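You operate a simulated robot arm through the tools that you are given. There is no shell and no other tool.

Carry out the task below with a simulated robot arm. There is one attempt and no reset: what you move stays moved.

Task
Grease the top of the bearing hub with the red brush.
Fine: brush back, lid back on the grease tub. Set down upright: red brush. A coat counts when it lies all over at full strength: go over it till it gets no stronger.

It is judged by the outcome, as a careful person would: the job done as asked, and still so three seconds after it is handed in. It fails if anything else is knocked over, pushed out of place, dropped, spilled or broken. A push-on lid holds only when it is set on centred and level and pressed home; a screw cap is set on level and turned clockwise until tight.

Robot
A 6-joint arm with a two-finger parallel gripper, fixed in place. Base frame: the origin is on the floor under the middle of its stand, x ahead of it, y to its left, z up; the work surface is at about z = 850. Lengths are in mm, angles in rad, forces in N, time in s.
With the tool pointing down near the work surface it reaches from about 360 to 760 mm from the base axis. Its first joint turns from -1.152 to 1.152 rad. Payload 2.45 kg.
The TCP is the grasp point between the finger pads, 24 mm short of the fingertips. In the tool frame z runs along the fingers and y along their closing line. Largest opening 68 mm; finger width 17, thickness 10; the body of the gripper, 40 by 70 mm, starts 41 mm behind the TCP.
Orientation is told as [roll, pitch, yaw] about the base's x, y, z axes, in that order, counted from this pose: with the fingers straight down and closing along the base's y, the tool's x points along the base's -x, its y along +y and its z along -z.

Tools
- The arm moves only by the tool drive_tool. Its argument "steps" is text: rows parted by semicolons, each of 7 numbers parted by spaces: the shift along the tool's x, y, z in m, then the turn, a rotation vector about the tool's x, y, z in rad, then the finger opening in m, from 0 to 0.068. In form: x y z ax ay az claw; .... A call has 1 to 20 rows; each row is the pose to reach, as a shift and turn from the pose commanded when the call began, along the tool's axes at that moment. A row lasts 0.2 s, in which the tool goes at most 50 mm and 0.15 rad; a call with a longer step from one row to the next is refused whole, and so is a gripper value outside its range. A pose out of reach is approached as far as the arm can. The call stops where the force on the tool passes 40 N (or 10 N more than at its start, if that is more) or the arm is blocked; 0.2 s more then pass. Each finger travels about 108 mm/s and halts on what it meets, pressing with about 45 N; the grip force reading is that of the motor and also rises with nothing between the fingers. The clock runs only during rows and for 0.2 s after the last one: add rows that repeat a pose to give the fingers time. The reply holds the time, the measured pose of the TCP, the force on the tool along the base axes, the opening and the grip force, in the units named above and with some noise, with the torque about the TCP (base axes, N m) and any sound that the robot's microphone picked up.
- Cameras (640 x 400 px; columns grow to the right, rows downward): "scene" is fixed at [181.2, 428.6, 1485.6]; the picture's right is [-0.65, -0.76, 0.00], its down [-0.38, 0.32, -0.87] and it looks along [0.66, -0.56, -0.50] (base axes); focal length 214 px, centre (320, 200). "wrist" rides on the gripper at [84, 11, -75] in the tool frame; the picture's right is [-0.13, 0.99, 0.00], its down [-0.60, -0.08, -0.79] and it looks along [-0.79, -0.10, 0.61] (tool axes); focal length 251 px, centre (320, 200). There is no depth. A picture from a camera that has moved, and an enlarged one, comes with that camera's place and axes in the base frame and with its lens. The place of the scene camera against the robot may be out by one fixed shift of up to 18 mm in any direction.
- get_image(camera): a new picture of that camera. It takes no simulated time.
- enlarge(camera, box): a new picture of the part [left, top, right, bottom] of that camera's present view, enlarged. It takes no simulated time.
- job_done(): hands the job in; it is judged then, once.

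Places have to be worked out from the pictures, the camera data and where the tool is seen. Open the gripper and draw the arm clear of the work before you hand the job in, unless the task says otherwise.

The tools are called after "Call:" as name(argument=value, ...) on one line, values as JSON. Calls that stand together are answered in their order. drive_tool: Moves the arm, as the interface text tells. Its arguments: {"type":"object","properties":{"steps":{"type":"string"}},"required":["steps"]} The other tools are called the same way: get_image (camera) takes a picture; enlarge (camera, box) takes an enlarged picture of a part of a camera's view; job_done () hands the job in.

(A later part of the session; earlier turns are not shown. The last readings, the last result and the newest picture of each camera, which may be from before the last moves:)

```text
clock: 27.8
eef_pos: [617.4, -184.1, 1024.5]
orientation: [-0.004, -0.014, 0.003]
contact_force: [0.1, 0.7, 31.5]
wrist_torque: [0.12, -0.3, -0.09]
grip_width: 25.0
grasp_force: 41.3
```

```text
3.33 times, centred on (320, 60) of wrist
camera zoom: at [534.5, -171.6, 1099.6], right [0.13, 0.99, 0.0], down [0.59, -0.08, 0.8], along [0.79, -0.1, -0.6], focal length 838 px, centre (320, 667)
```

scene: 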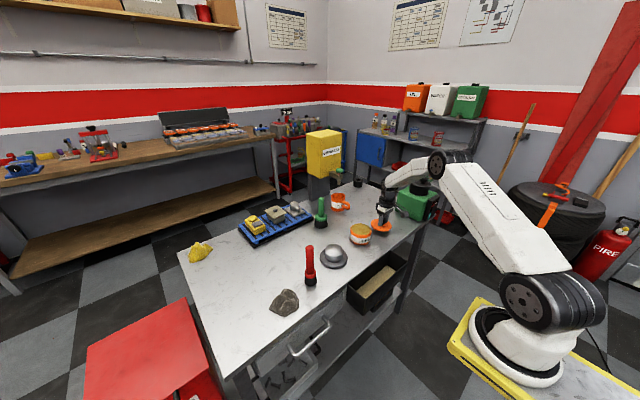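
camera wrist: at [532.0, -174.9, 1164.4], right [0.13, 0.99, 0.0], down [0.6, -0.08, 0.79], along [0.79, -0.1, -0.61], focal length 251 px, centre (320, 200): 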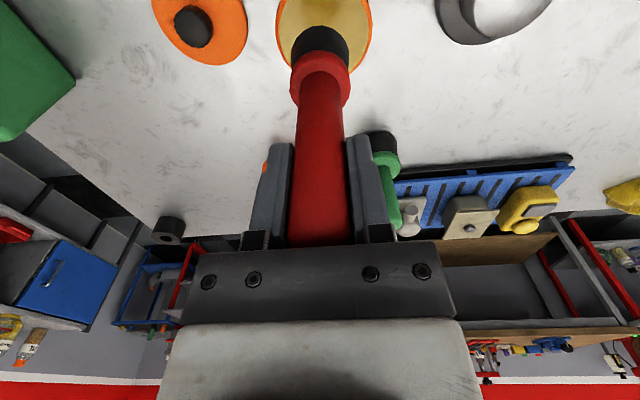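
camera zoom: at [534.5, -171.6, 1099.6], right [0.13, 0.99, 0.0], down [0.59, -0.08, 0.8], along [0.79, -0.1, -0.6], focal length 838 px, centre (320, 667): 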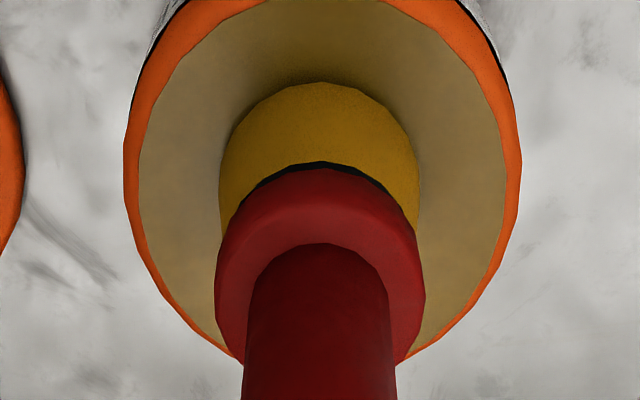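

The bristles turned yellow, so the brush is loaded and the surface supports it at TCP z≈1025. I lift it straight out and check the load and that nothing has shifted.

Call:
drive_tool(steps="0 0 -0.002 0 0 0 0.0; 0 0 -0.012 0 0 0 0.0; 0 0 -0.032 0 0 0 0.0; 0 0 -0.056 0 0 0 0.0; 0 0 -0.056 0 0 0 0.0")

Call:
enlarge(camera="scene", box=[320, 160, 420, 270])

Call:
get_image(camera="wrist")

```text
clock: 29.0
eef_pos: [615.3, -182.4, 1077.1]
orientation: [-0.001, -0.002, 0.002]
contact_force: [-0.4, 0.3, -0.7]
wrist_torque: [-0.01, 0.02, -0.01]
grip_width: 25.0
grasp_force: 41.2
```

```text
3.64 times, centred on (370, 215) of scene
camera zoom: at [181.2, 428.6, 1485.6], right [-0.65, -0.76, 0.0], down [-0.38, 0.32, -0.87], along [0.66, -0.56, -0.5], focal length 780 px, centre (138, 146)
```

zoom: 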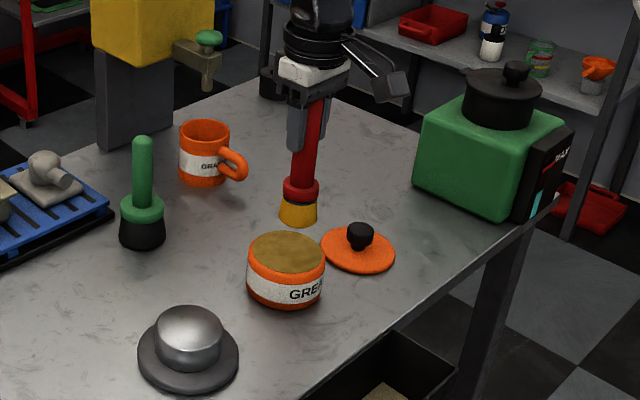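

```text
taken
camera wrist: at [532.6, -171.0, 1152.3], right [0.13, 0.99, 0.0], down [0.6, -0.08, 0.79], along [0.79, -0.1, -0.61], focal length 251 px, centre (320, 200)
```

wrist: 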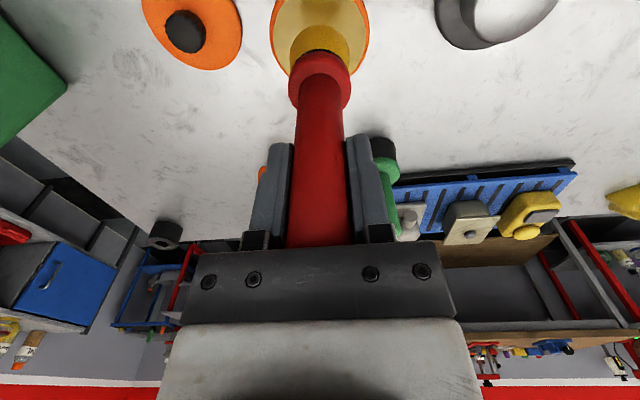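

The brush is evenly loaded with grease. I triangulate the hub's boss centre at about (612,-16) with its top at z≈892, and I move the brush to above it.

Call:
drive_tool(steps="0.001 0.033 0 0 0 0 0.0; 0.001 0.066 0 0 0 0 0.0; 0.002 0.1 0 0 0 0 0.0; 0.003 0.133 0 0 0 0 0.0; 0.003 0.167 0 0 0 0 0.0; 0.003 0.167 0.02 0 0 0 0.0; 0.003 0.167 0.035 0 0 0 0.0; 0.003 0.167 0.035 0 0 0 0.0")

Call:
enlarge(camera="scene", box=[300, 210, 370, 280])

Call:
enlarge(camera="wrist", box=[240, 0, 400, 120])

```text
clock: 30.8
eef_pos: [612.9, -13.8, 1043.1]
orientation: [0.001, -0.002, 0.002]
contact_force: [0.1, -0.7, -1.3]
wrist_torque: [-0.01, -0.01, -0.01]
grip_width: 25.0
grasp_force: 40.8
```

```text
5.71 times, centred on (335, 245) of scene
camera zoom: at [181.2, 428.6, 1485.6], right [-0.65, -0.76, 0.0], down [-0.38, 0.32, -0.87], along [0.66, -0.56, -0.5], focal length 1226 px, centre (234, -57)
```

zoom: 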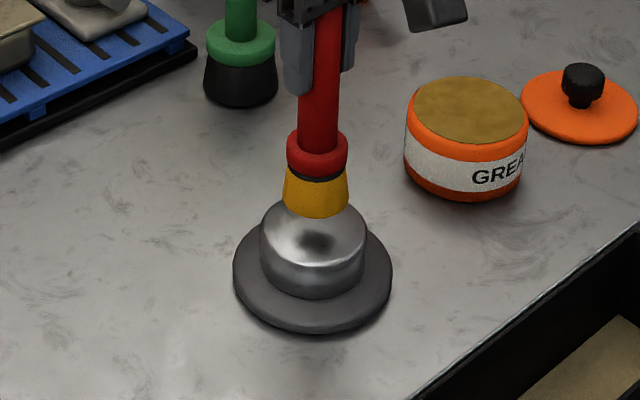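

```text
3.33 times, centred on (320, 60) of wrist
camera zoom: at [530.5, -3.3, 1116.9], right [0.13, 0.99, 0.0], down [0.6, -0.08, 0.79], along [0.79, -0.1, -0.61], focal length 838 px, centre (320, 667)
```

zoom: 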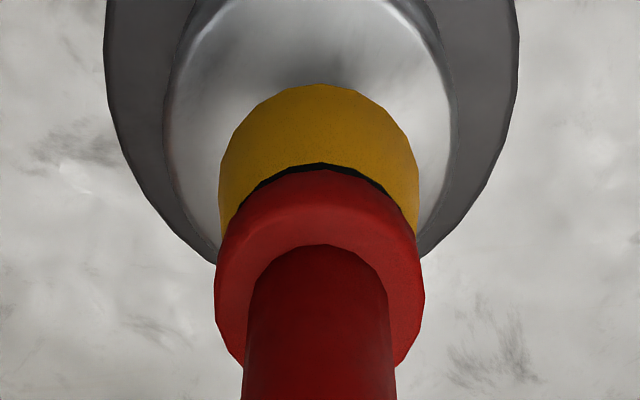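

The boss top (about 69 mm across) seems centred at about (609,-16), so the brush is within a few millimetres. I shift slightly and lower in small steps until light contact.

Call:
drive_tool(steps="0.003 -0.0015 0.006 0 0 0 0.0; 0.003 -0.0015 0.012 0 0 0 0.0; 0.003 -0.0015 0.016 0 0 0 0.0; 0.003 -0.0015 0.019 0 0 0 0.0; 0.003 -0.0015 0.021 0 0 0 0.0")

Call:
enlarge(camera="scene", box=[300, 210, 370, 280])

Call:
enlarge(camera="wrist", box=[240, 0, 400, 120])

```text
clock: 32.0
eef_pos: [610.0, -16.7, 1020.3]
orientation: [-0.001, -0.001, 0.001]
contact_force: [0.0, 0.7, -0.3]
wrist_torque: [-0.01, -0.01, 0.03]
grip_width: 25.1
grasp_force: 41.1
```

```text
5.71 times, centred on (335, 245) of scene
camera zoom: at [181.2, 428.6, 1485.6], right [-0.65, -0.76, 0.0], down [-0.38, 0.32, -0.87], along [0.66, -0.56, -0.5], focal length 1226 px, centre (234, -57)
```

zoom: 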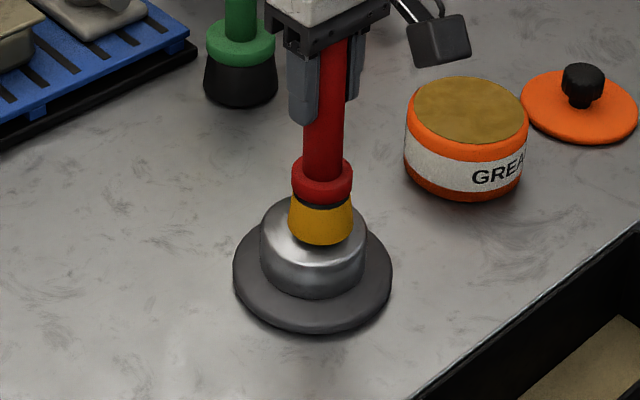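

```text
3.33 times, centred on (320, 60) of wrist
camera zoom: at [526.6, -5.0, 1095.8], right [0.13, 0.99, 0.0], down [0.6, -0.08, 0.79], along [0.79, -0.1, -0.61], focal length 838 px, centre (320, 667)
```

zoom: 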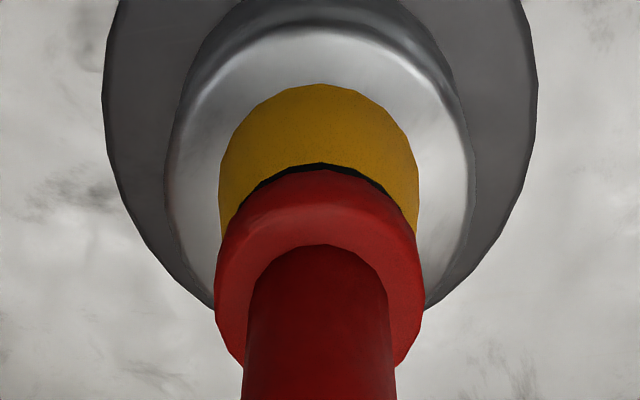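

The brush is centred on the boss in both directions, with no contact yet. I lower in 1 mm steps until a light contact force appears.

Call:
drive_tool(steps="0 0 0.001 0 0 0 0.0; 0 0 0.002 0 0 0 0.0; 0 0 0.003 0 0 0 0.0; 0 0 0.004 0 0 0 0.0")

```text
clock: 33.0
eef_pos: [610.9, -17.6, 1016.5]
orientation: [0.0, -0.003, 0.002]
contact_force: [-1.7, -0.5, 5.9]
wrist_torque: [0.05, 0.11, 0.02]
grip_width: 24.8
grasp_force: 40.6
```

Light contact of about 6 N at TCP z≈1016.5. I now look at the contact and then brush in a circle over the top with light pressure.

Call:
drive_tool(steps="0 0.004 0.0003 0 0 0 0.0; 0 0.008 0.0003 0 0 0 0.0; 0.004 0.0069 0.0003 0 0 0 0.0; 0.0069 0.004 0.0003 0 0 0 0.0; 0.008 0 0.0003 0 0 0 0.0; 0.0069 -0.004 0.0003 0 0 0 0.0; 0.004 -0.0069 0.0003 0 0 0 0.0; 0 -0.008 0.0003 0 0 0 0.0; -0.004 -0.0069 0.0003 0 0 0 0.0; -0.0069 -0.004 0.0003 0 0 0 0.0; -0.008 0 0.0003 0 0 0 0.0; -0.0069 0.004 0.0003 0 0 0 0.0; -0.004 0.0069 0.0003 0 0 0 0.0; 0 0.008 0.0003 0 0 0 0.0; 0 0 0.0003 0 0 0 0.0")

Call:
enlarge(camera="scene", box=[300, 210, 370, 280])

Call:
enlarge(camera="wrist", box=[240, 0, 400, 120])

```text
clock: 36.2
eef_pos: [610.0, -16.2, 1017.4]
orientation: [0.0, -0.002, 0.002]
contact_force: [0.0, 0.8, 2.7]
wrist_torque: [0.13, -0.03, 0.05]
grip_width: 25.0
grasp_force: 40.6
```

```text
5.71 times, centred on (335, 245) of scene
camera zoom: at [181.2, 428.7, 1485.6], right [-0.65, -0.76, 0.0], down [-0.38, 0.32, -0.87], along [0.66, -0.56, -0.5], focal length 1226 px, centre (234, -57)
```

zoom: 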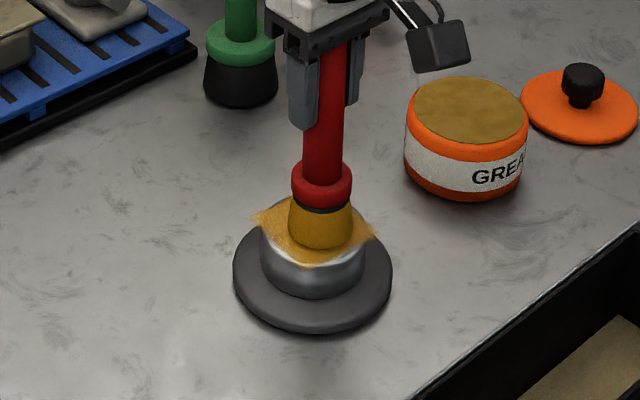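

```text
3.33 times, centred on (320, 60) of wrist
camera zoom: at [527.0, -5.5, 1091.9], right [0.13, 0.99, 0.0], down [0.6, -0.08, 0.79], along [0.79, -0.1, -0.61], focal length 838 px, centre (320, 667)
```

zoom: 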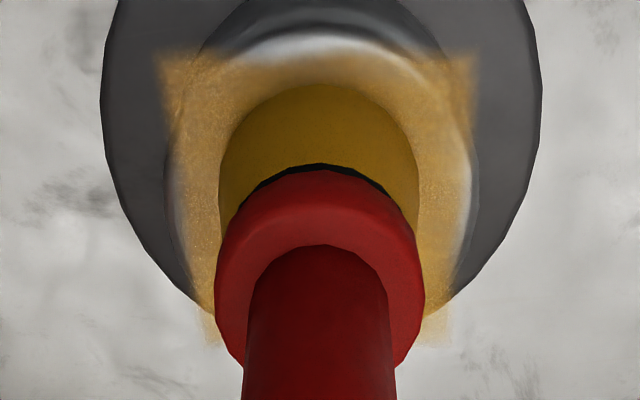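

Grease is being laid down, so far semi-transparent and not reaching the full rim. I continue with a wider raster of strokes to cover the whole top.

Call:
drive_tool(steps="-0.016 -0.016 0 0 0 0 0.0; -0.016 -0.0053 0 0 0 0 0.0; -0.016 0.0053 0 0 0 0 0.0; -0.016 0.016 0 0 0 0 0.0; -0.008 0.016 0 0 0 0 0.0; -0.008 0.0053 0 0 0 0 0.0; -0.008 -0.0053 0 0 0 0 0.0; -0.008 -0.016 0 0 0 0 0.0; 0 -0.016 0 0 0 0 0.0; 0 -0.0053 0 0 0 0 0.0; 0 0.0053 0 0 0 0 0.0; 0 0.016 0 0 0 0 0.0; 0.008 0.016 0 0 0 0 0.0; 0.008 0.0053 0 0 0 0 0.0; 0.008 -0.0053 0 0 0 0 0.0; 0.008 -0.016 0 0 0 0 0.0; 0.016 -0.016 0 0 0 0 0.0; 0.016 -0.0053 0 0 0 0 0.0; 0.016 0.0053 0 0 0 0 0.0; 0.016 0.016 0 0 0 0 0.0")

Call:
enlarge(camera="scene", box=[300, 210, 370, 280])

Call:
enlarge(camera="wrist", box=[240, 0, 400, 120])

```text
clock: 40.4
eef_pos: [593.6, -1.1, 1016.6]
orientation: [0.0, -0.002, 0.001]
contact_force: [0.2, -1.0, 2.2]
wrist_torque: [-0.11, -0.11, -0.03]
grip_width: 24.9
grasp_force: 40.4
```

```text
5.71 times, centred on (335, 245) of scene
camera zoom: at [181.2, 428.6, 1485.6], right [-0.65, -0.76, 0.0], down [-0.38, 0.32, -0.87], along [0.66, -0.56, -0.5], focal length 1226 px, centre (234, -57)
```

zoom: 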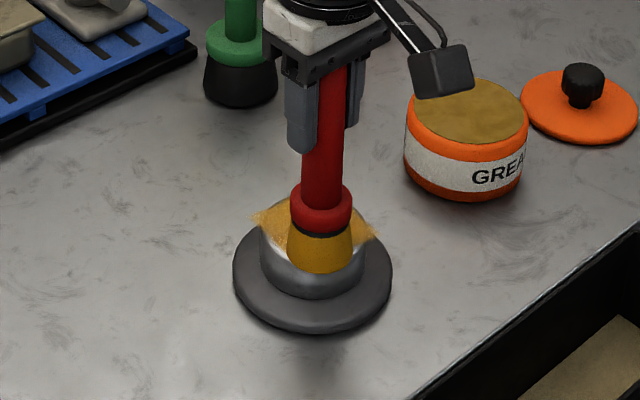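

```text
3.33 times, centred on (320, 60) of wrist
camera zoom: at [511.1, 10.3, 1091.7], right [0.13, 0.99, 0.0], down [0.6, -0.08, 0.79], along [0.79, -0.1, -0.61], focal length 838 px, centre (320, 667)
```

zoom: 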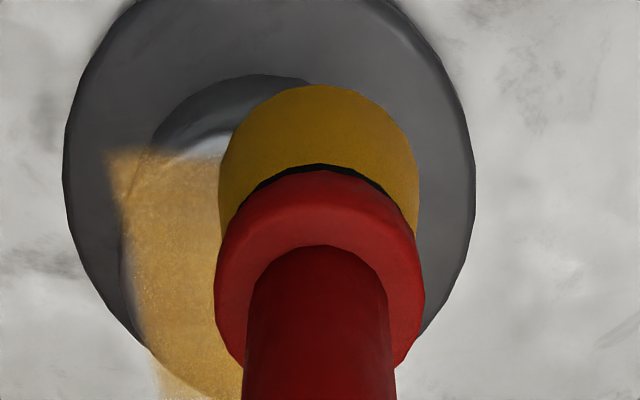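

The coat patch is a fixed square about 63 mm wide centred near (616,-17), growing stronger. I continue with a wider raster centred there, reaching ±20 mm, with slightly more pressure.

Call:
drive_tool(steps="-0.0015 0.0035 0.0005 0 0 0 0.0; -0.0148 0.0035 0.0005 0 0 0 0.0; -0.0282 0.0035 0.0005 0 0 0 0.0; -0.0415 0.0035 0.0005 0 0 0 0.0; -0.0415 -0.0065 0.0005 0 0 0 0.0; -0.0282 -0.0065 0.0005 0 0 0 0.0; -0.0148 -0.0065 0.0005 0 0 0 0.0; -0.0015 -0.0065 0.0005 0 0 0 0.0; -0.0015 -0.0165 0.0005 0 0 0 0.0; -0.0148 -0.0165 0.0005 0 0 0 0.0; -0.0282 -0.0165 0.0005 0 0 0 0.0; -0.0415 -0.0165 0.0005 0 0 0 0.0; -0.0415 -0.0265 0.0005 0 0 0 0.0; -0.0282 -0.0265 0.0005 0 0 0 0.0; -0.0148 -0.0265 0.0005 0 0 0 0.0; -0.0015 -0.0265 0.0005 0 0 0 0.0; -0.0015 -0.0365 0.0005 0 0 0 0.0; -0.0148 -0.0365 0.0005 0 0 0 0.0; -0.0282 -0.0365 0.0005 0 0 0 0.0; -0.0415 -0.0365 0.0005 0 0 0 0.0")

Call:
enlarge(camera="scene", box=[300, 210, 370, 280])

Call:
enlarge(camera="wrist", box=[240, 0, 400, 120])

```text
clock: 44.6
eef_pos: [634.0, -36.6, 1015.8]
orientation: [0.0, -0.001, 0.003]
contact_force: [-3.1, -0.4, 10.8]
wrist_torque: [0.05, 0.24, 0.04]
grip_width: 25.4
grasp_force: 40.8
```

```text
5.71 times, centred on (335, 245) of scene
camera zoom: at [180.9, 428.6, 1485.7], right [-0.65, -0.76, 0.0], down [-0.38, 0.32, -0.87], along [0.66, -0.56, -0.5], focal length 1226 px, centre (234, -57)
```

zoom: 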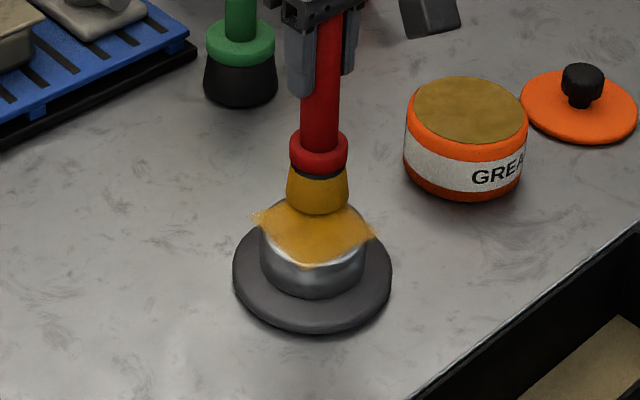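

```text
3.33 times, centred on (320, 60) of wrist
camera zoom: at [551.6, -26.5, 1091.6], right [0.13, 0.99, 0.0], down [0.6, -0.08, 0.79], along [0.79, -0.1, -0.61], focal length 838 px, centre (320, 667)
```

zoom: 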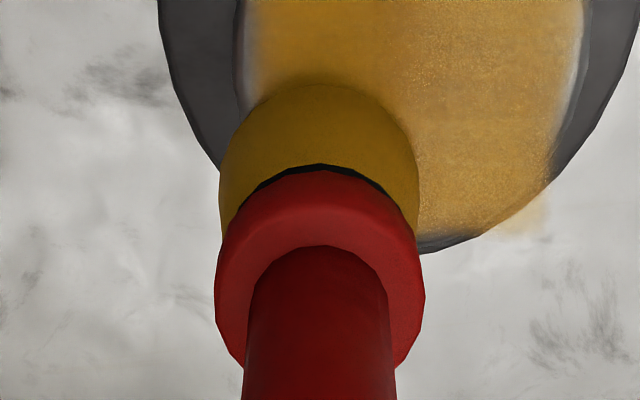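

The coat is visibly stronger and the hub has not moved. I lift off and back away a little to inspect the whole top.

Call:
drive_tool(steps="0 0 -0.01 0 0 0 0.0; 0 0 -0.04 0 0 0 0.0; 0.02 0.04 -0.06 0 0 0 0.0; 0.05 0.075 -0.06 0 0 0 0.0; 0.085 0.105 -0.06 0 0 0 0.0; 0.105 0.14 -0.06 0 0 0 0.0; 0.105 0.14 -0.06 0 0 0 0.0")

Call:
enlarge(camera="scene", box=[310, 220, 360, 280])

Call:
get_image(camera="wrist")

```text
clock: 46.2
eef_pos: [530.2, 102.3, 1075.6]
orientation: [-0.001, -0.003, -0.001]
contact_force: [0.3, -0.7, -0.7]
wrist_torque: [0.02, -0.01, 0.02]
grip_width: 24.8
grasp_force: 40.2
```

```text
6.67 times, centred on (335, 250) of scene
camera zoom: at [181.2, 428.6, 1485.6], right [-0.65, -0.76, 0.0], down [-0.38, 0.32, -0.87], along [0.66, -0.56, -0.5], focal length 1430 px, centre (220, -133)
```

zoom: 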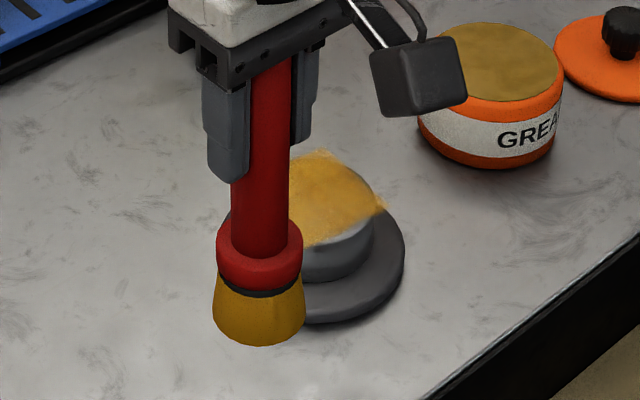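

```text
taken
camera wrist: at [446.1, 113.9, 1151.1], right [0.13, 0.99, 0.0], down [0.6, -0.08, 0.79], along [0.79, -0.1, -0.61], focal length 251 px, centre (320, 200)
```

wrist: 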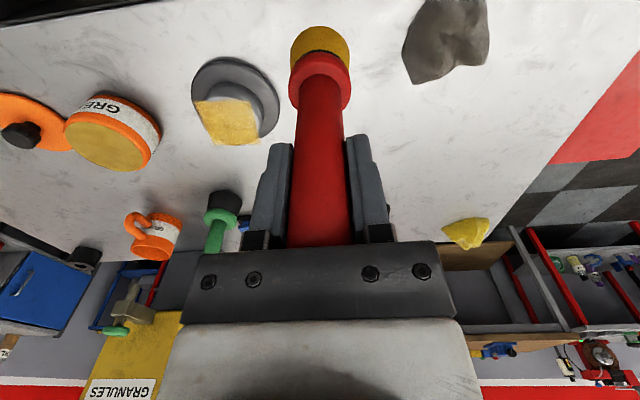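

I zoom the wrist view onto the hub to judge the coverage.

Call:
enlarge(camera="wrist", box=[180, 50, 290, 150])

```text
4.00 times, centred on (235, 100) of wrist
camera zoom: at [446.1, 113.9, 1151.1], right [0.13, 0.99, 0.0], down [0.6, -0.08, 0.79], along [0.79, -0.1, -0.61], focal length 1006 px, centre (660, 600)
```

zoom: 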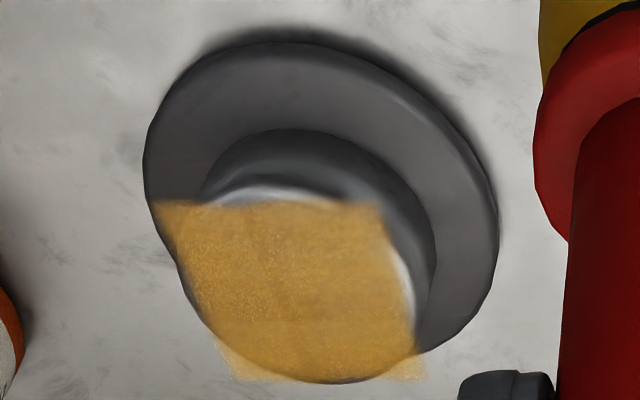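

The coat covers the patch but is still a bit grainy and uneven. I reload the brush: back over to the tub, a light dip, and lift out.

Call:
drive_tool(steps="-0.012 -0.041 0 0 0 0 0.0; -0.024 -0.082 0 0 0 0 0.0; -0.036 -0.123 0 0 0 0 0.0; -0.048 -0.164 0 0 0 0 0.0; -0.061 -0.205 0 0 0 0 0.0; -0.073 -0.246 0 0 0 0 0.0; -0.085 -0.2855 0 0 0 0 0.0; -0.085 -0.2855 0 0 0 0 0.0; -0.085 -0.2855 0.02 0 0 0 0.0; -0.085 -0.2855 0.035 0 0 0 0.0; -0.085 -0.2855 0.045 0 0 0 0.0; -0.085 -0.2855 0.050 0 0 0 0.0; -0.085 -0.2855 0.052 0 0 0 0.0; -0.085 -0.2855 0.052 0 0 0 0.0")

Call:
enlarge(camera="scene", box=[310, 190, 400, 280])

Call:
enlarge(camera="wrist", box=[240, 0, 400, 120])

```text
clock: 49.2
eef_pos: [616.5, -182.9, 1024.2]
orientation: [0.0, -0.003, 0.002]
contact_force: [-2.5, 0.6, 12.2]
wrist_torque: [0.13, 0.12, 0.03]
grip_width: 24.9
grasp_force: 40.7
```

```text
4.44 times, centred on (355, 235) of scene
camera zoom: at [180.9, 428.7, 1485.6], right [-0.65, -0.76, 0.0], down [-0.38, 0.32, -0.87], along [0.66, -0.56, -0.5], focal length 953 px, centre (164, 44)
```

zoom: 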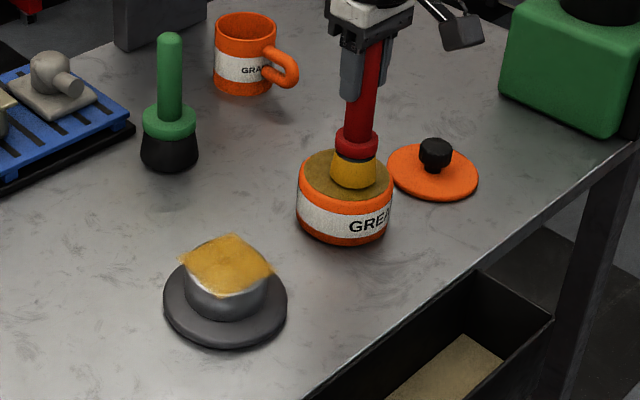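

```text
3.33 times, centred on (320, 60) of wrist
camera zoom: at [533.3, -172.0, 1100.5], right [0.13, 0.99, 0.0], down [0.6, -0.08, 0.8], along [0.79, -0.1, -0.61], focal length 838 px, centre (320, 667)
```

zoom: 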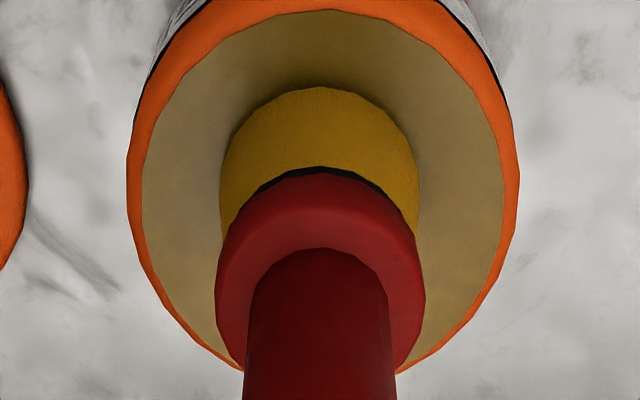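

Reloaded at 12 N of contact. I take a close baseline picture of the coat from the fixed camera before adding more.

Call:
enlarge(camera="scene", box=[315, 235, 355, 275])

Call:
drive_tool(steps="0 0 -0.005 0 0 0 0.0; 0 0 -0.025 0 0 0 0.0; 0 0 -0.05 0 0 0 0.0; 0 0.04 -0.05 0 0 0 0.0; 0 0.083 -0.05 0 0 0 0.0; 0 0.125 -0.05 0 0 0 0.0; 0 0.166 -0.05 0 0 0 0.0; 0 0.166 -0.05 0 0 0 0.0; 0 0.166 -0.03 0 0 0 0.0; 0 0.166 -0.01 0 0 0 0.0; 0 0.166 0.0 0 0 0 0.0; 0 0.166 0.0045 0 0 0 0.0; 0 0.166 0.0045 0 0 0 0.0")

```text
10.00 times, centred on (335, 255) of scene
camera zoom: at [180.9, 428.7, 1485.6], right [-0.65, -0.76, 0.0], down [-0.38, 0.32, -0.87], along [0.66, -0.56, -0.5], focal length 2145 px, centre (170, -350)
```

zoom: 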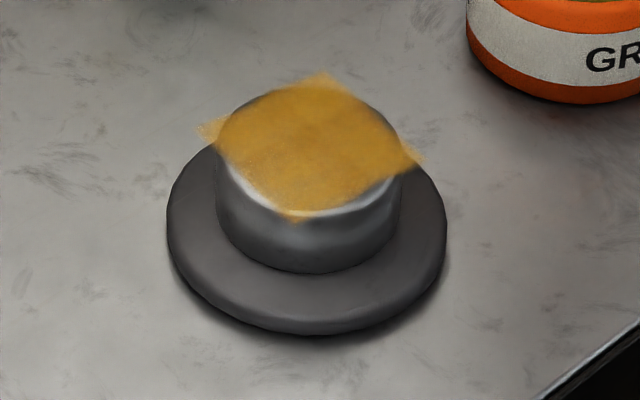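

```text
clock: 52.0
eef_pos: [615.6, -15.7, 1020.8]
orientation: [0.001, -0.002, 0.001]
contact_force: [-0.1, 0.2, -1.5]
wrist_torque: [-0.01, -0.02, 0.0]
grip_width: 24.9
grasp_force: 40.8
```

Over the hub at z≈1020.8, no contact yet. I lower to light contact and run a raster of ±20 mm along y.

Call:
drive_tool(steps="0 0 0.0045 0 0 0 0.0; 0.02 0.019 0.0047 0 0 0 0.0; 0.02 0.006 0.0047 0 0 0 0.0; 0.02 -0.008 0.0047 0 0 0 0.0; 0.02 -0.021 0.0047 0 0 0 0.0; 0.01 -0.021 0.0047 0 0 0 0.0; 0.01 -0.001 0.0047 0 0 0 0.0; 0.01 0.019 0.0047 0 0 0 0.0; 0 0.019 0.0047 0 0 0 0.0; 0 0.006 0.0047 0 0 0 0.0; 0 -0.008 0.0047 0 0 0 0.0; 0 -0.021 0.0047 0 0 0 0.0; -0.01 -0.021 0.0047 0 0 0 0.0; -0.01 -0.001 0.0047 0 0 0 0.0; -0.01 0.019 0.0047 0 0 0 0.0; -0.02 0.019 0.0047 0 0 0 0.0; -0.02 0.006 0.0047 0 0 0 0.0; -0.02 -0.008 0.0047 0 0 0 0.0; -0.02 -0.021 0.0047 0 0 0 0.0; -0.01 -0.01 0.0047 0 0 0 0.0")

Call:
enlarge(camera="scene", box=[315, 235, 355, 275])

Call:
enlarge(camera="wrist", box=[240, 0, 400, 120])

```text
clock: 56.2
eef_pos: [626.6, -29.1, 1017.4]
orientation: [-0.002, -0.006, 0.001]
contact_force: [3.9, -4.9, 17.3]
wrist_torque: [-0.51, -0.74, -0.07]
grip_width: 25.1
grasp_force: 41.0
```

```text
10.00 times, centred on (335, 255) of scene
camera zoom: at [181.0, 428.5, 1485.7], right [-0.65, -0.76, 0.0], down [-0.38, 0.32, -0.87], along [0.66, -0.56, -0.5], focal length 2145 px, centre (170, -350)
```

zoom: 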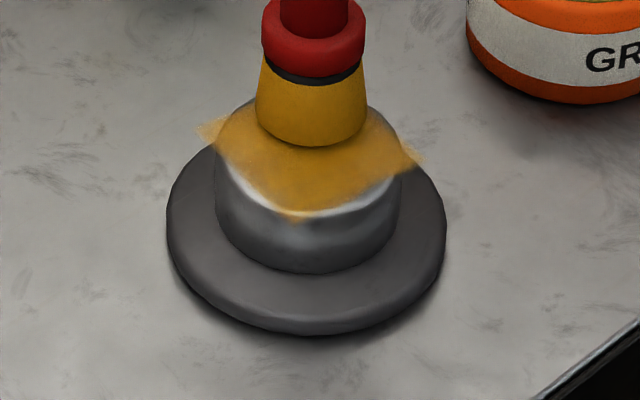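

```text
3.33 times, centred on (320, 60) of wrist
camera zoom: at [542.9, -17.0, 1090.6], right [0.13, 0.99, 0.0], down [0.6, -0.08, 0.8], along [0.79, -0.1, -0.6], focal length 838 px, centre (320, 667)
```

zoom: 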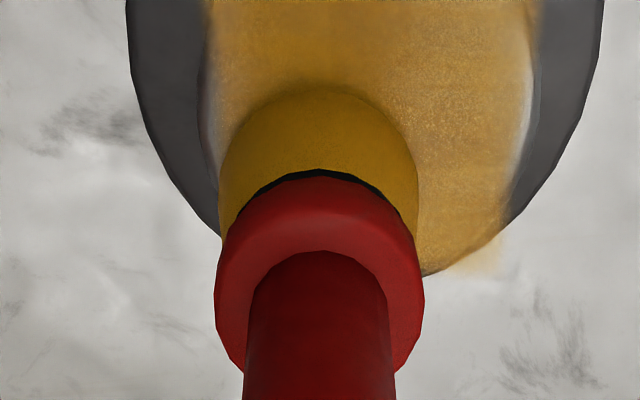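

The hub is in place; the force went up to 17 N, so I ease off slightly and go over the whole area again with strokes along x.

Call:
drive_tool(steps="-0.0104 -0.012 -0.0015 0 0 0 0.0; 0.003 -0.012 -0.0015 0 0 0 0.0; 0.0165 -0.012 -0.0015 0 0 0 0.0; 0.03 -0.012 -0.0015 0 0 0 0.0; 0.03 -0.002 -0.0015 0 0 0 0.0; 0.01 -0.002 -0.0015 0 0 0 0.0; -0.0104 -0.002 -0.0015 0 0 0 0.0; -0.0104 0.008 -0.0015 0 0 0 0.0; 0.003 0.008 -0.0015 0 0 0 0.0; 0.0165 0.008 -0.0015 0 0 0 0.0; 0.03 0.008 -0.0015 0 0 0 0.0; 0.03 0.018 -0.0015 0 0 0 0.0; 0.01 0.018 -0.0015 0 0 0 0.0; -0.0104 0.018 -0.0015 0 0 0 0.0; -0.0104 0.029 -0.0015 0 0 0 0.0; 0.003 0.029 -0.0015 0 0 0 0.0; 0.0165 0.029 -0.0015 0 0 0 0.0; 0.03 0.029 -0.0015 0 0 0 0.0")

Call:
enlarge(camera="scene", box=[315, 235, 355, 275])

Call:
enlarge(camera="wrist", box=[240, 0, 400, 120])

```text
clock: 60.0
eef_pos: [595.0, -0.0, 1016.9]
orientation: [-0.002, -0.003, 0.002]
contact_force: [0.3, 0.4, 0.1]
wrist_torque: [0.05, 0.0, -0.01]
grip_width: 25.3
grasp_force: 40.4
```

```text
10.00 times, centred on (335, 255) of scene
camera zoom: at [181.2, 428.6, 1485.6], right [-0.65, -0.76, 0.0], down [-0.38, 0.32, -0.87], along [0.66, -0.56, -0.5], focal length 2145 px, centre (170, -350)
```

zoom: 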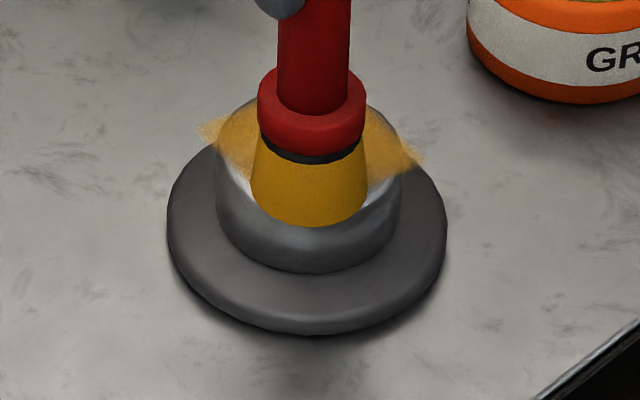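

```text
3.33 times, centred on (320, 60) of wrist
camera zoom: at [513.6, 12.3, 1091.1], right [0.13, 0.99, 0.0], down [0.6, -0.08, 0.79], along [0.79, -0.1, -0.61], focal length 838 px, centre (320, 667)
```

zoom: 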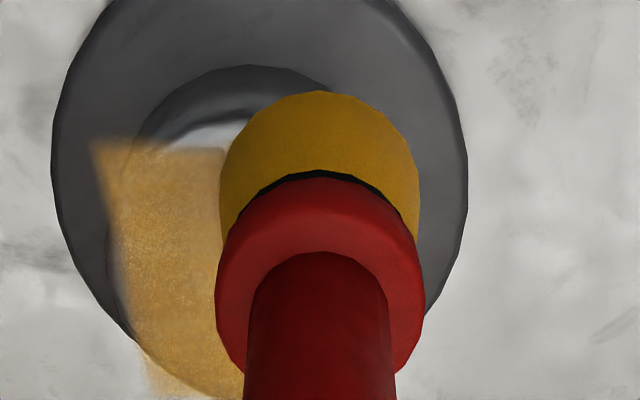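

I lift off and move aside toward -y to compare the coat with the earlier baseline.

Call:
drive_tool(steps="0 0 -0.01 0 0 0 0.0; 0 0 -0.04 0 0 0 0.0; -0.01 -0.045 -0.06 0 0 0 0.0; -0.015 -0.09 -0.06 0 0 0 0.0; -0.02 -0.135 -0.06 0 0 0 0.0; -0.02 -0.182 -0.06 0 0 0 0.0; -0.02 -0.182 -0.06 0 0 0 0.0")

Call:
enlarge(camera="scene", box=[315, 235, 355, 275])

Call:
get_image(camera="wrist")

Call:
enlarge(camera="scene", box=[300, 150, 420, 280])

```text
refused: row 3 steps farther than a row can; nothing moved
```

```text
10.00 times, centred on (335, 255) of scene
camera zoom: at [181.2, 428.6, 1485.6], right [-0.65, -0.76, 0.0], down [-0.38, 0.32, -0.87], along [0.66, -0.56, -0.5], focal length 2145 px, centre (170, -350)
```

zoom: 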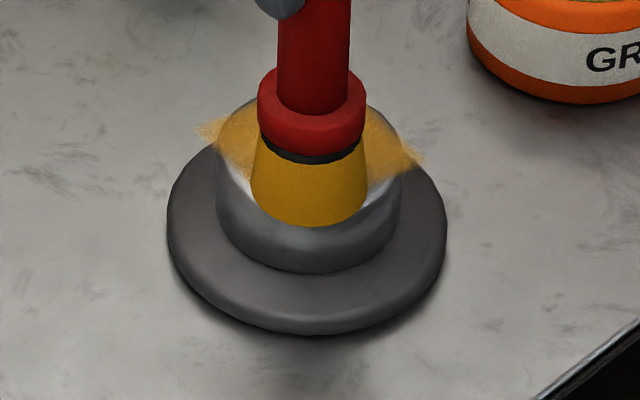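

```text
taken
camera wrist: at [513.6, 12.3, 1091.1], right [0.13, 0.99, 0.0], down [0.6, -0.08, 0.79], along [0.79, -0.1, -0.61], focal length 251 px, centre (320, 200)
```

wrist: 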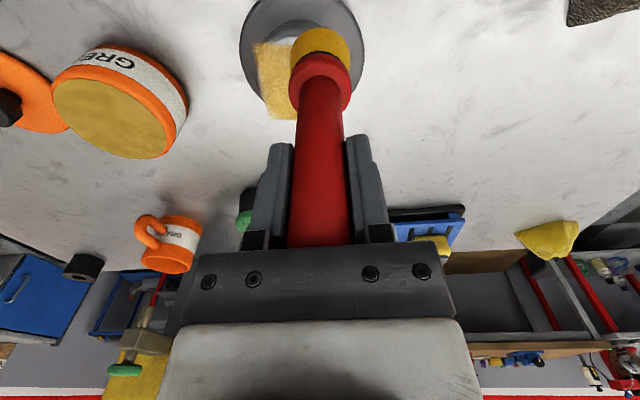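

```text
3.08 times, centred on (360, 215) of scene
camera zoom: at [181.2, 428.6, 1485.6], right [-0.65, -0.76, 0.0], down [-0.38, 0.32, -0.87], along [0.66, -0.56, -0.5], focal length 660 px, centre (197, 154)
```

zoom: 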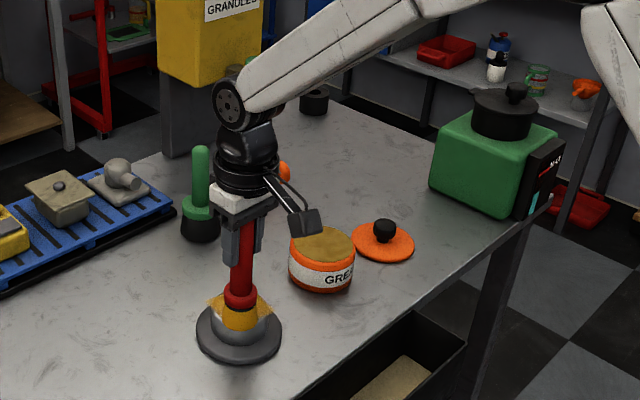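

The call was refused for one step just over the limit, so nothing moved. I repeat it with smaller steps.

Call:
drive_tool(steps="0 0 -0.01 0 0 0 0.0; 0 0 -0.04 0 0 0 0.0; 0 0 -0.06 0 0 0 0.0; -0.005 -0.045 -0.06 0 0 0 0.0; -0.01 -0.09 -0.06 0 0 0 0.0; -0.015 -0.135 -0.06 0 0 0 0.0; -0.02 -0.182 -0.06 0 0 0 0.0; -0.02 -0.182 -0.06 0 0 0 0.0")

Call:
enlarge(camera="scene", box=[315, 235, 355, 275])

Call:
get_image(camera="wrist")

```text
clock: 61.8
eef_pos: [617.0, -180.4, 1078.1]
orientation: [0.0, 0.0, 0.002]
contact_force: [0.2, -0.1, 0.4]
wrist_torque: [0.01, -0.01, 0.01]
grip_width: 24.9
grasp_force: 40.8
```

```text
10.00 times, centred on (335, 255) of scene
camera zoom: at [181.3, 428.6, 1485.6], right [-0.65, -0.76, 0.0], down [-0.38, 0.32, -0.87], along [0.66, -0.56, -0.5], focal length 2145 px, centre (170, -350)
```

zoom: 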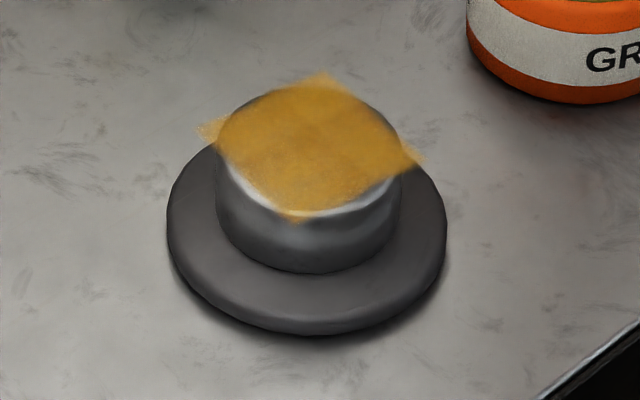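

```text
taken
camera wrist: at [533.4, -169.3, 1152.8], right [0.13, 0.99, 0.0], down [0.6, -0.08, 0.79], along [0.79, -0.1, -0.61], focal length 251 px, centre (320, 200)
```

wrist: 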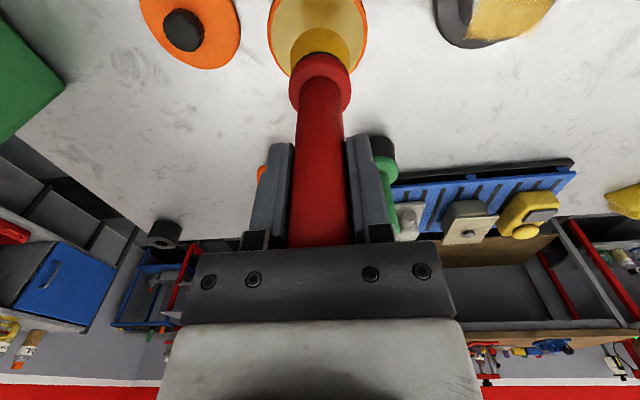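

I zoom in further on the coat to look for any weaker cells.

Call:
enlarge(camera="scene", box=[325, 240, 347, 260])

Call:
enlarge(camera="wrist", box=[420, 0, 560, 60])

```text
16.00 times, centred on (336, 250) of scene
camera zoom: at [181.3, 428.6, 1485.6], right [-0.65, -0.76, 0.0], down [-0.38, 0.32, -0.87], along [0.66, -0.56, -0.5], focal length 3432 px, centre (64, -600)
```

zoom: 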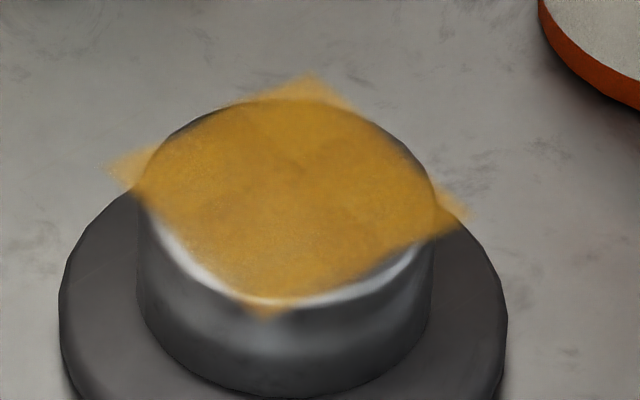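

```text
4.57 times, centred on (490, 30) of wrist
camera zoom: at [533.4, -169.3, 1152.8], right [0.13, 0.99, 0.0], down [0.6, -0.08, 0.79], along [0.79, -0.1, -0.61], focal length 1149 px, centre (-457, 977)
```

zoom: 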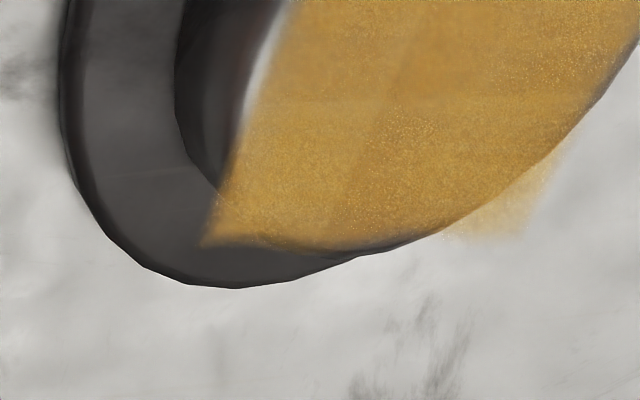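

Some cells on one side still look a bit grainy, so I reload and go over it again with steady contact. First another dip.

Call:
drive_tool(steps="0 -0.002 0.025 0 0 0 0.0; 0 -0.002 0.045 0 0 0 0.0; 0 -0.002 0.052 0 0 0 0.0; 0 -0.002 0.0555 0 0 0 0.0; 0 -0.002 0.0555 0 0 0 0.0")

Call:
enlarge(camera="wrist", box=[240, 0, 400, 120])

```text
clock: 63.0
eef_pos: [618.2, -183.0, 1024.7]
orientation: [0.0, -0.006, 0.001]
contact_force: [-6.9, -0.4, 28.0]
wrist_torque: [0.16, 0.35, 0.02]
grip_width: 25.0
grasp_force: 41.0
```

```text
3.33 times, centred on (320, 60) of wrist
camera zoom: at [533.7, -170.9, 1099.3], right [0.13, 0.99, 0.0], down [0.6, -0.08, 0.8], along [0.79, -0.1, -0.6], focal length 838 px, centre (320, 667)
```

zoom: 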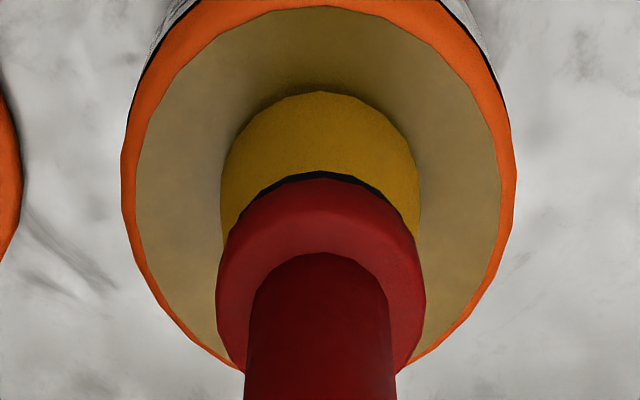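

The dip gave contact at the same height as before, so the brush has not slipped. I lift out, go back over the hub and come down to just touching.

Call:
drive_tool(steps="0 0 -0.005 0 0 0 0.0; 0 0 -0.025 0 0 0 0.0; 0 0 -0.052 0 0 0 0.0; 0 0.04 -0.052 0 0 0 0.0; 0 0.083 -0.052 0 0 0 0.0; 0 0.125 -0.052 0 0 0 0.0; 0 0.166 -0.052 0 0 0 0.0; 0 0.166 -0.03 0 0 0 0.0; 0 0.166 -0.01 0 0 0 0.0; 0 0.166 0.0 0 0 0 0.0; 0 0.166 0.004 0 0 0 0.0; 0 0.166 0.006 0 0 0 0.0; 0 0.166 0.006 0 0 0 0.0")

```text
clock: 65.8
eef_pos: [615.7, -16.0, 1014.2]
orientation: [0.0, -0.002, 0.001]
contact_force: [-1.9, 1.2, 3.8]
wrist_torque: [0.06, 0.03, 0.06]
grip_width: 24.9
grasp_force: 39.8
```

Light contact (3.8 N). I run a full raster with strokes along y, pressing a bit more.

Call:
drive_tool(steps="0.01 0.01 0.0006 0 0 0 0.0; 0.02 0.019 0.0006 0 0 0 0.0; 0.02 0.006 0.0006 0 0 0 0.0; 0.02 -0.008 0.0006 0 0 0 0.0; 0.02 -0.021 0.0006 0 0 0 0.0; 0.01 -0.021 0.0006 0 0 0 0.0; 0.01 -0.001 0.0006 0 0 0 0.0; 0.01 0.019 0.0006 0 0 0 0.0; 0 0.019 0.0006 0 0 0 0.0; 0 0.006 0.0006 0 0 0 0.0; 0 -0.008 0.0006 0 0 0 0.0; 0 -0.021 0.0006 0 0 0 0.0; -0.01 -0.021 0.0006 0 0 0 0.0; -0.01 -0.001 0.0006 0 0 0 0.0; -0.01 0.019 0.0006 0 0 0 0.0; -0.02 0.019 0.0006 0 0 0 0.0; -0.02 0.006 0.0006 0 0 0 0.0; -0.02 -0.008 0.0006 0 0 0 0.0; -0.02 -0.021 0.0006 0 0 0 0.0")

Call:
enlarge(camera="scene", box=[315, 235, 355, 275])

Call:
enlarge(camera="wrist", box=[240, 0, 400, 120])

```text
clock: 69.8
eef_pos: [635.2, -37.3, 1015.3]
orientation: [0.001, -0.003, 0.002]
contact_force: [1.0, 4.5, 13.4]
wrist_torque: [0.71, -0.28, 0.07]
grip_width: 24.9
grasp_force: 40.8
```

```text
10.00 times, centred on (335, 255) of scene
camera zoom: at [180.9, 428.8, 1485.6], right [-0.65, -0.76, 0.0], down [-0.38, 0.32, -0.87], along [0.66, -0.56, -0.5], focal length 2145 px, centre (170, -350)
```

zoom: 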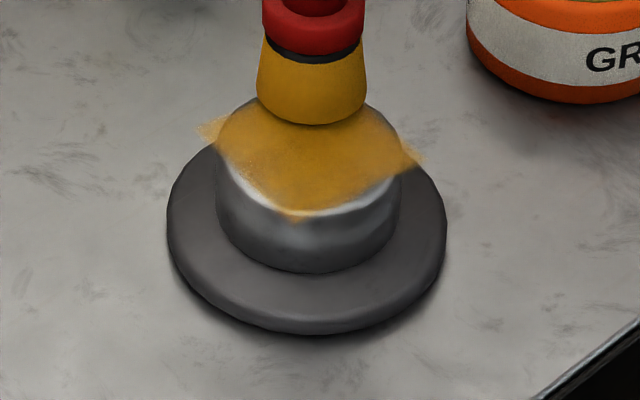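

```text
3.33 times, centred on (320, 60) of wrist
camera zoom: at [552.5, -26.0, 1089.8], right [0.13, 0.99, 0.0], down [0.6, -0.08, 0.79], along [0.79, -0.1, -0.61], focal length 838 px, centre (320, 667)
```

zoom: 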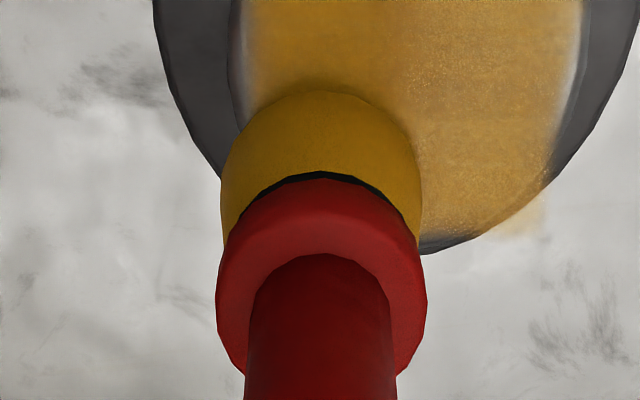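

The coat is smoother now, with the +y side still slightly grainy. I go over the +y side several times, then the rest.

Call:
drive_tool(steps="0 0.014 0 0 0 0 0.0; 0 0.028 0 0 0 0 0.0; 0 0.041 0 0 0 0 0.0; 0.013 0.041 0 0 0 0 0.0; 0.026 0.041 0 0 0 0 0.0; 0.04 0.041 0 0 0 0 0.0; 0.04 0.033 0 0 0 0 0.0; 0.026 0.033 0 0 0 0 0.0; 0.013 0.033 0 0 0 0 0.0; 0 0.033 0 0 0 0 0.0; 0 0.045 0 0 0 0 0.0; 0.013 0.045 0 0 0 0 0.0; 0.026 0.045 0 0 0 0 0.0; 0.04 0.045 0 0 0 0 0.0; 0.04 0.026 0 0 0 0 0.0; 0.02 0.026 0 0 0 0 0.0; 0 0.026 0 0 0 0 0.0; 0 0.016 0 0 0 0 0.0; 0.02 0.016 0 0 0 0 0.0; 0.04 0.016 0 0 0 0 0.0")

Call:
enlarge(camera="scene", box=[315, 235, 355, 275])

Call:
enlarge(camera="wrist", box=[240, 0, 400, 120])

```text
clock: 74.0
eef_pos: [595.5, -20.1, 1014.3]
orientation: [0.001, -0.004, 0.003]
contact_force: [4.8, -0.2, 11.2]
wrist_torque: [0.0, -0.74, 0.05]
grip_width: 25.0
grasp_force: 40.8
```

```text
10.00 times, centred on (335, 255) of scene
camera zoom: at [181.1, 428.6, 1485.6], right [-0.65, -0.76, 0.0], down [-0.38, 0.32, -0.87], along [0.66, -0.56, -0.5], focal length 2145 px, centre (170, -350)
```

zoom: 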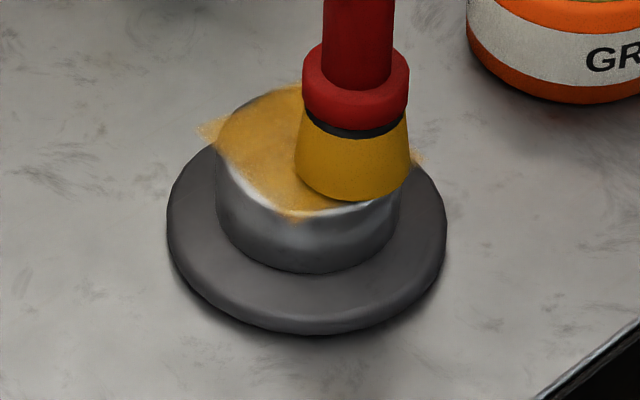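

```text
3.33 times, centred on (320, 60) of wrist
camera zoom: at [512.3, -9.2, 1089.6], right [0.13, 0.99, 0.0], down [0.6, -0.08, 0.8], along [0.79, -0.1, -0.61], focal length 838 px, centre (320, 667)
```

zoom: 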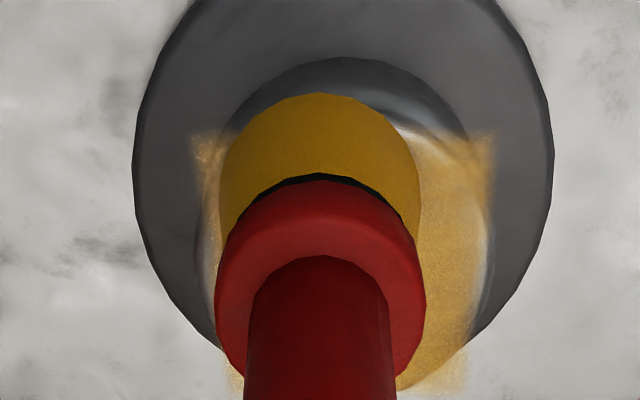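

I continue over the -y half, then lift off to compare again.

Call:
drive_tool(steps="0 -0.009 0 0 0 0 0.0; -0.02 -0.009 0 0 0 0 0.0; -0.04 -0.009 0 0 0 0 0.0; -0.04 -0.019 0 0 0 0 0.0; -0.02 -0.019 0 0 0 0 0.0; 0 -0.019 0 0 0 0 0.0; 0.002 -0.006 0 0 0 0 0.0; 0.002 0.008 0 0 0 0 0.0; 0.002 0.022 0 0 0 0 0.0; 0.001 0.008 -0.02 0 0 0 0.0; 0.001 -0.008 -0.06 0 0 0 0.0; -0.005 -0.05 -0.06 0 0 0 0.0; -0.01 -0.095 -0.06 0 0 0 0.0; -0.015 -0.14 -0.06 0 0 0 0.0; -0.02 -0.165 -0.06 0 0 0 0.0; -0.02 -0.165 -0.06 0 0 0 0.0")

Call:
enlarge(camera="scene", box=[315, 235, 355, 275])

Call:
enlarge(camera="scene", box=[325, 240, 347, 260])

Call:
enlarge(camera="wrist", box=[420, 0, 560, 60])

```text
clock: 77.4
eef_pos: [616.9, -186.1, 1075.2]
orientation: [-0.001, 0.0, 0.001]
contact_force: [0.1, -1.3, -0.3]
wrist_torque: [-0.01, 0.03, -0.02]
grip_width: 24.9
grasp_force: 40.4
```

```text
10.00 times, centred on (335, 255) of scene
camera zoom: at [181.3, 428.6, 1485.6], right [-0.65, -0.76, 0.0], down [-0.38, 0.32, -0.87], along [0.66, -0.56, -0.5], focal length 2145 px, centre (170, -350)
```

zoom: 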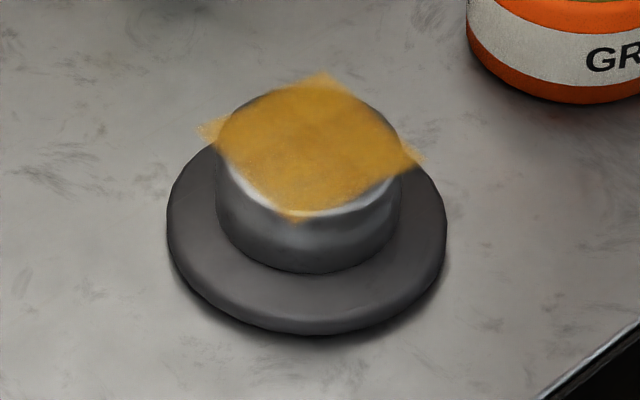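

```text
16.00 times, centred on (336, 250) of scene
camera zoom: at [181.3, 428.6, 1485.6], right [-0.65, -0.76, 0.0], down [-0.38, 0.32, -0.87], along [0.66, -0.56, -0.5], focal length 3432 px, centre (64, -600)
```

zoom: 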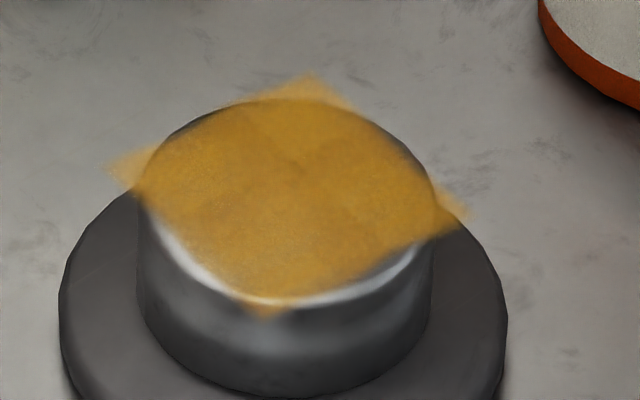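

```text
4.57 times, centred on (490, 30) of wrist
camera zoom: at [533.3, -174.5, 1150.5], right [0.13, 0.99, 0.0], down [0.6, -0.08, 0.79], along [0.79, -0.1, -0.61], focal length 1149 px, centre (-457, 977)
```

zoom: 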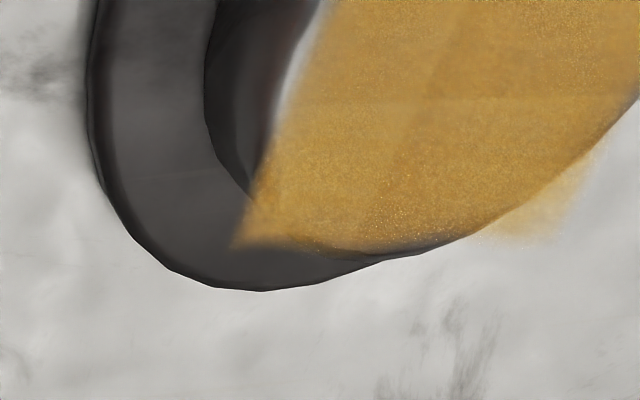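

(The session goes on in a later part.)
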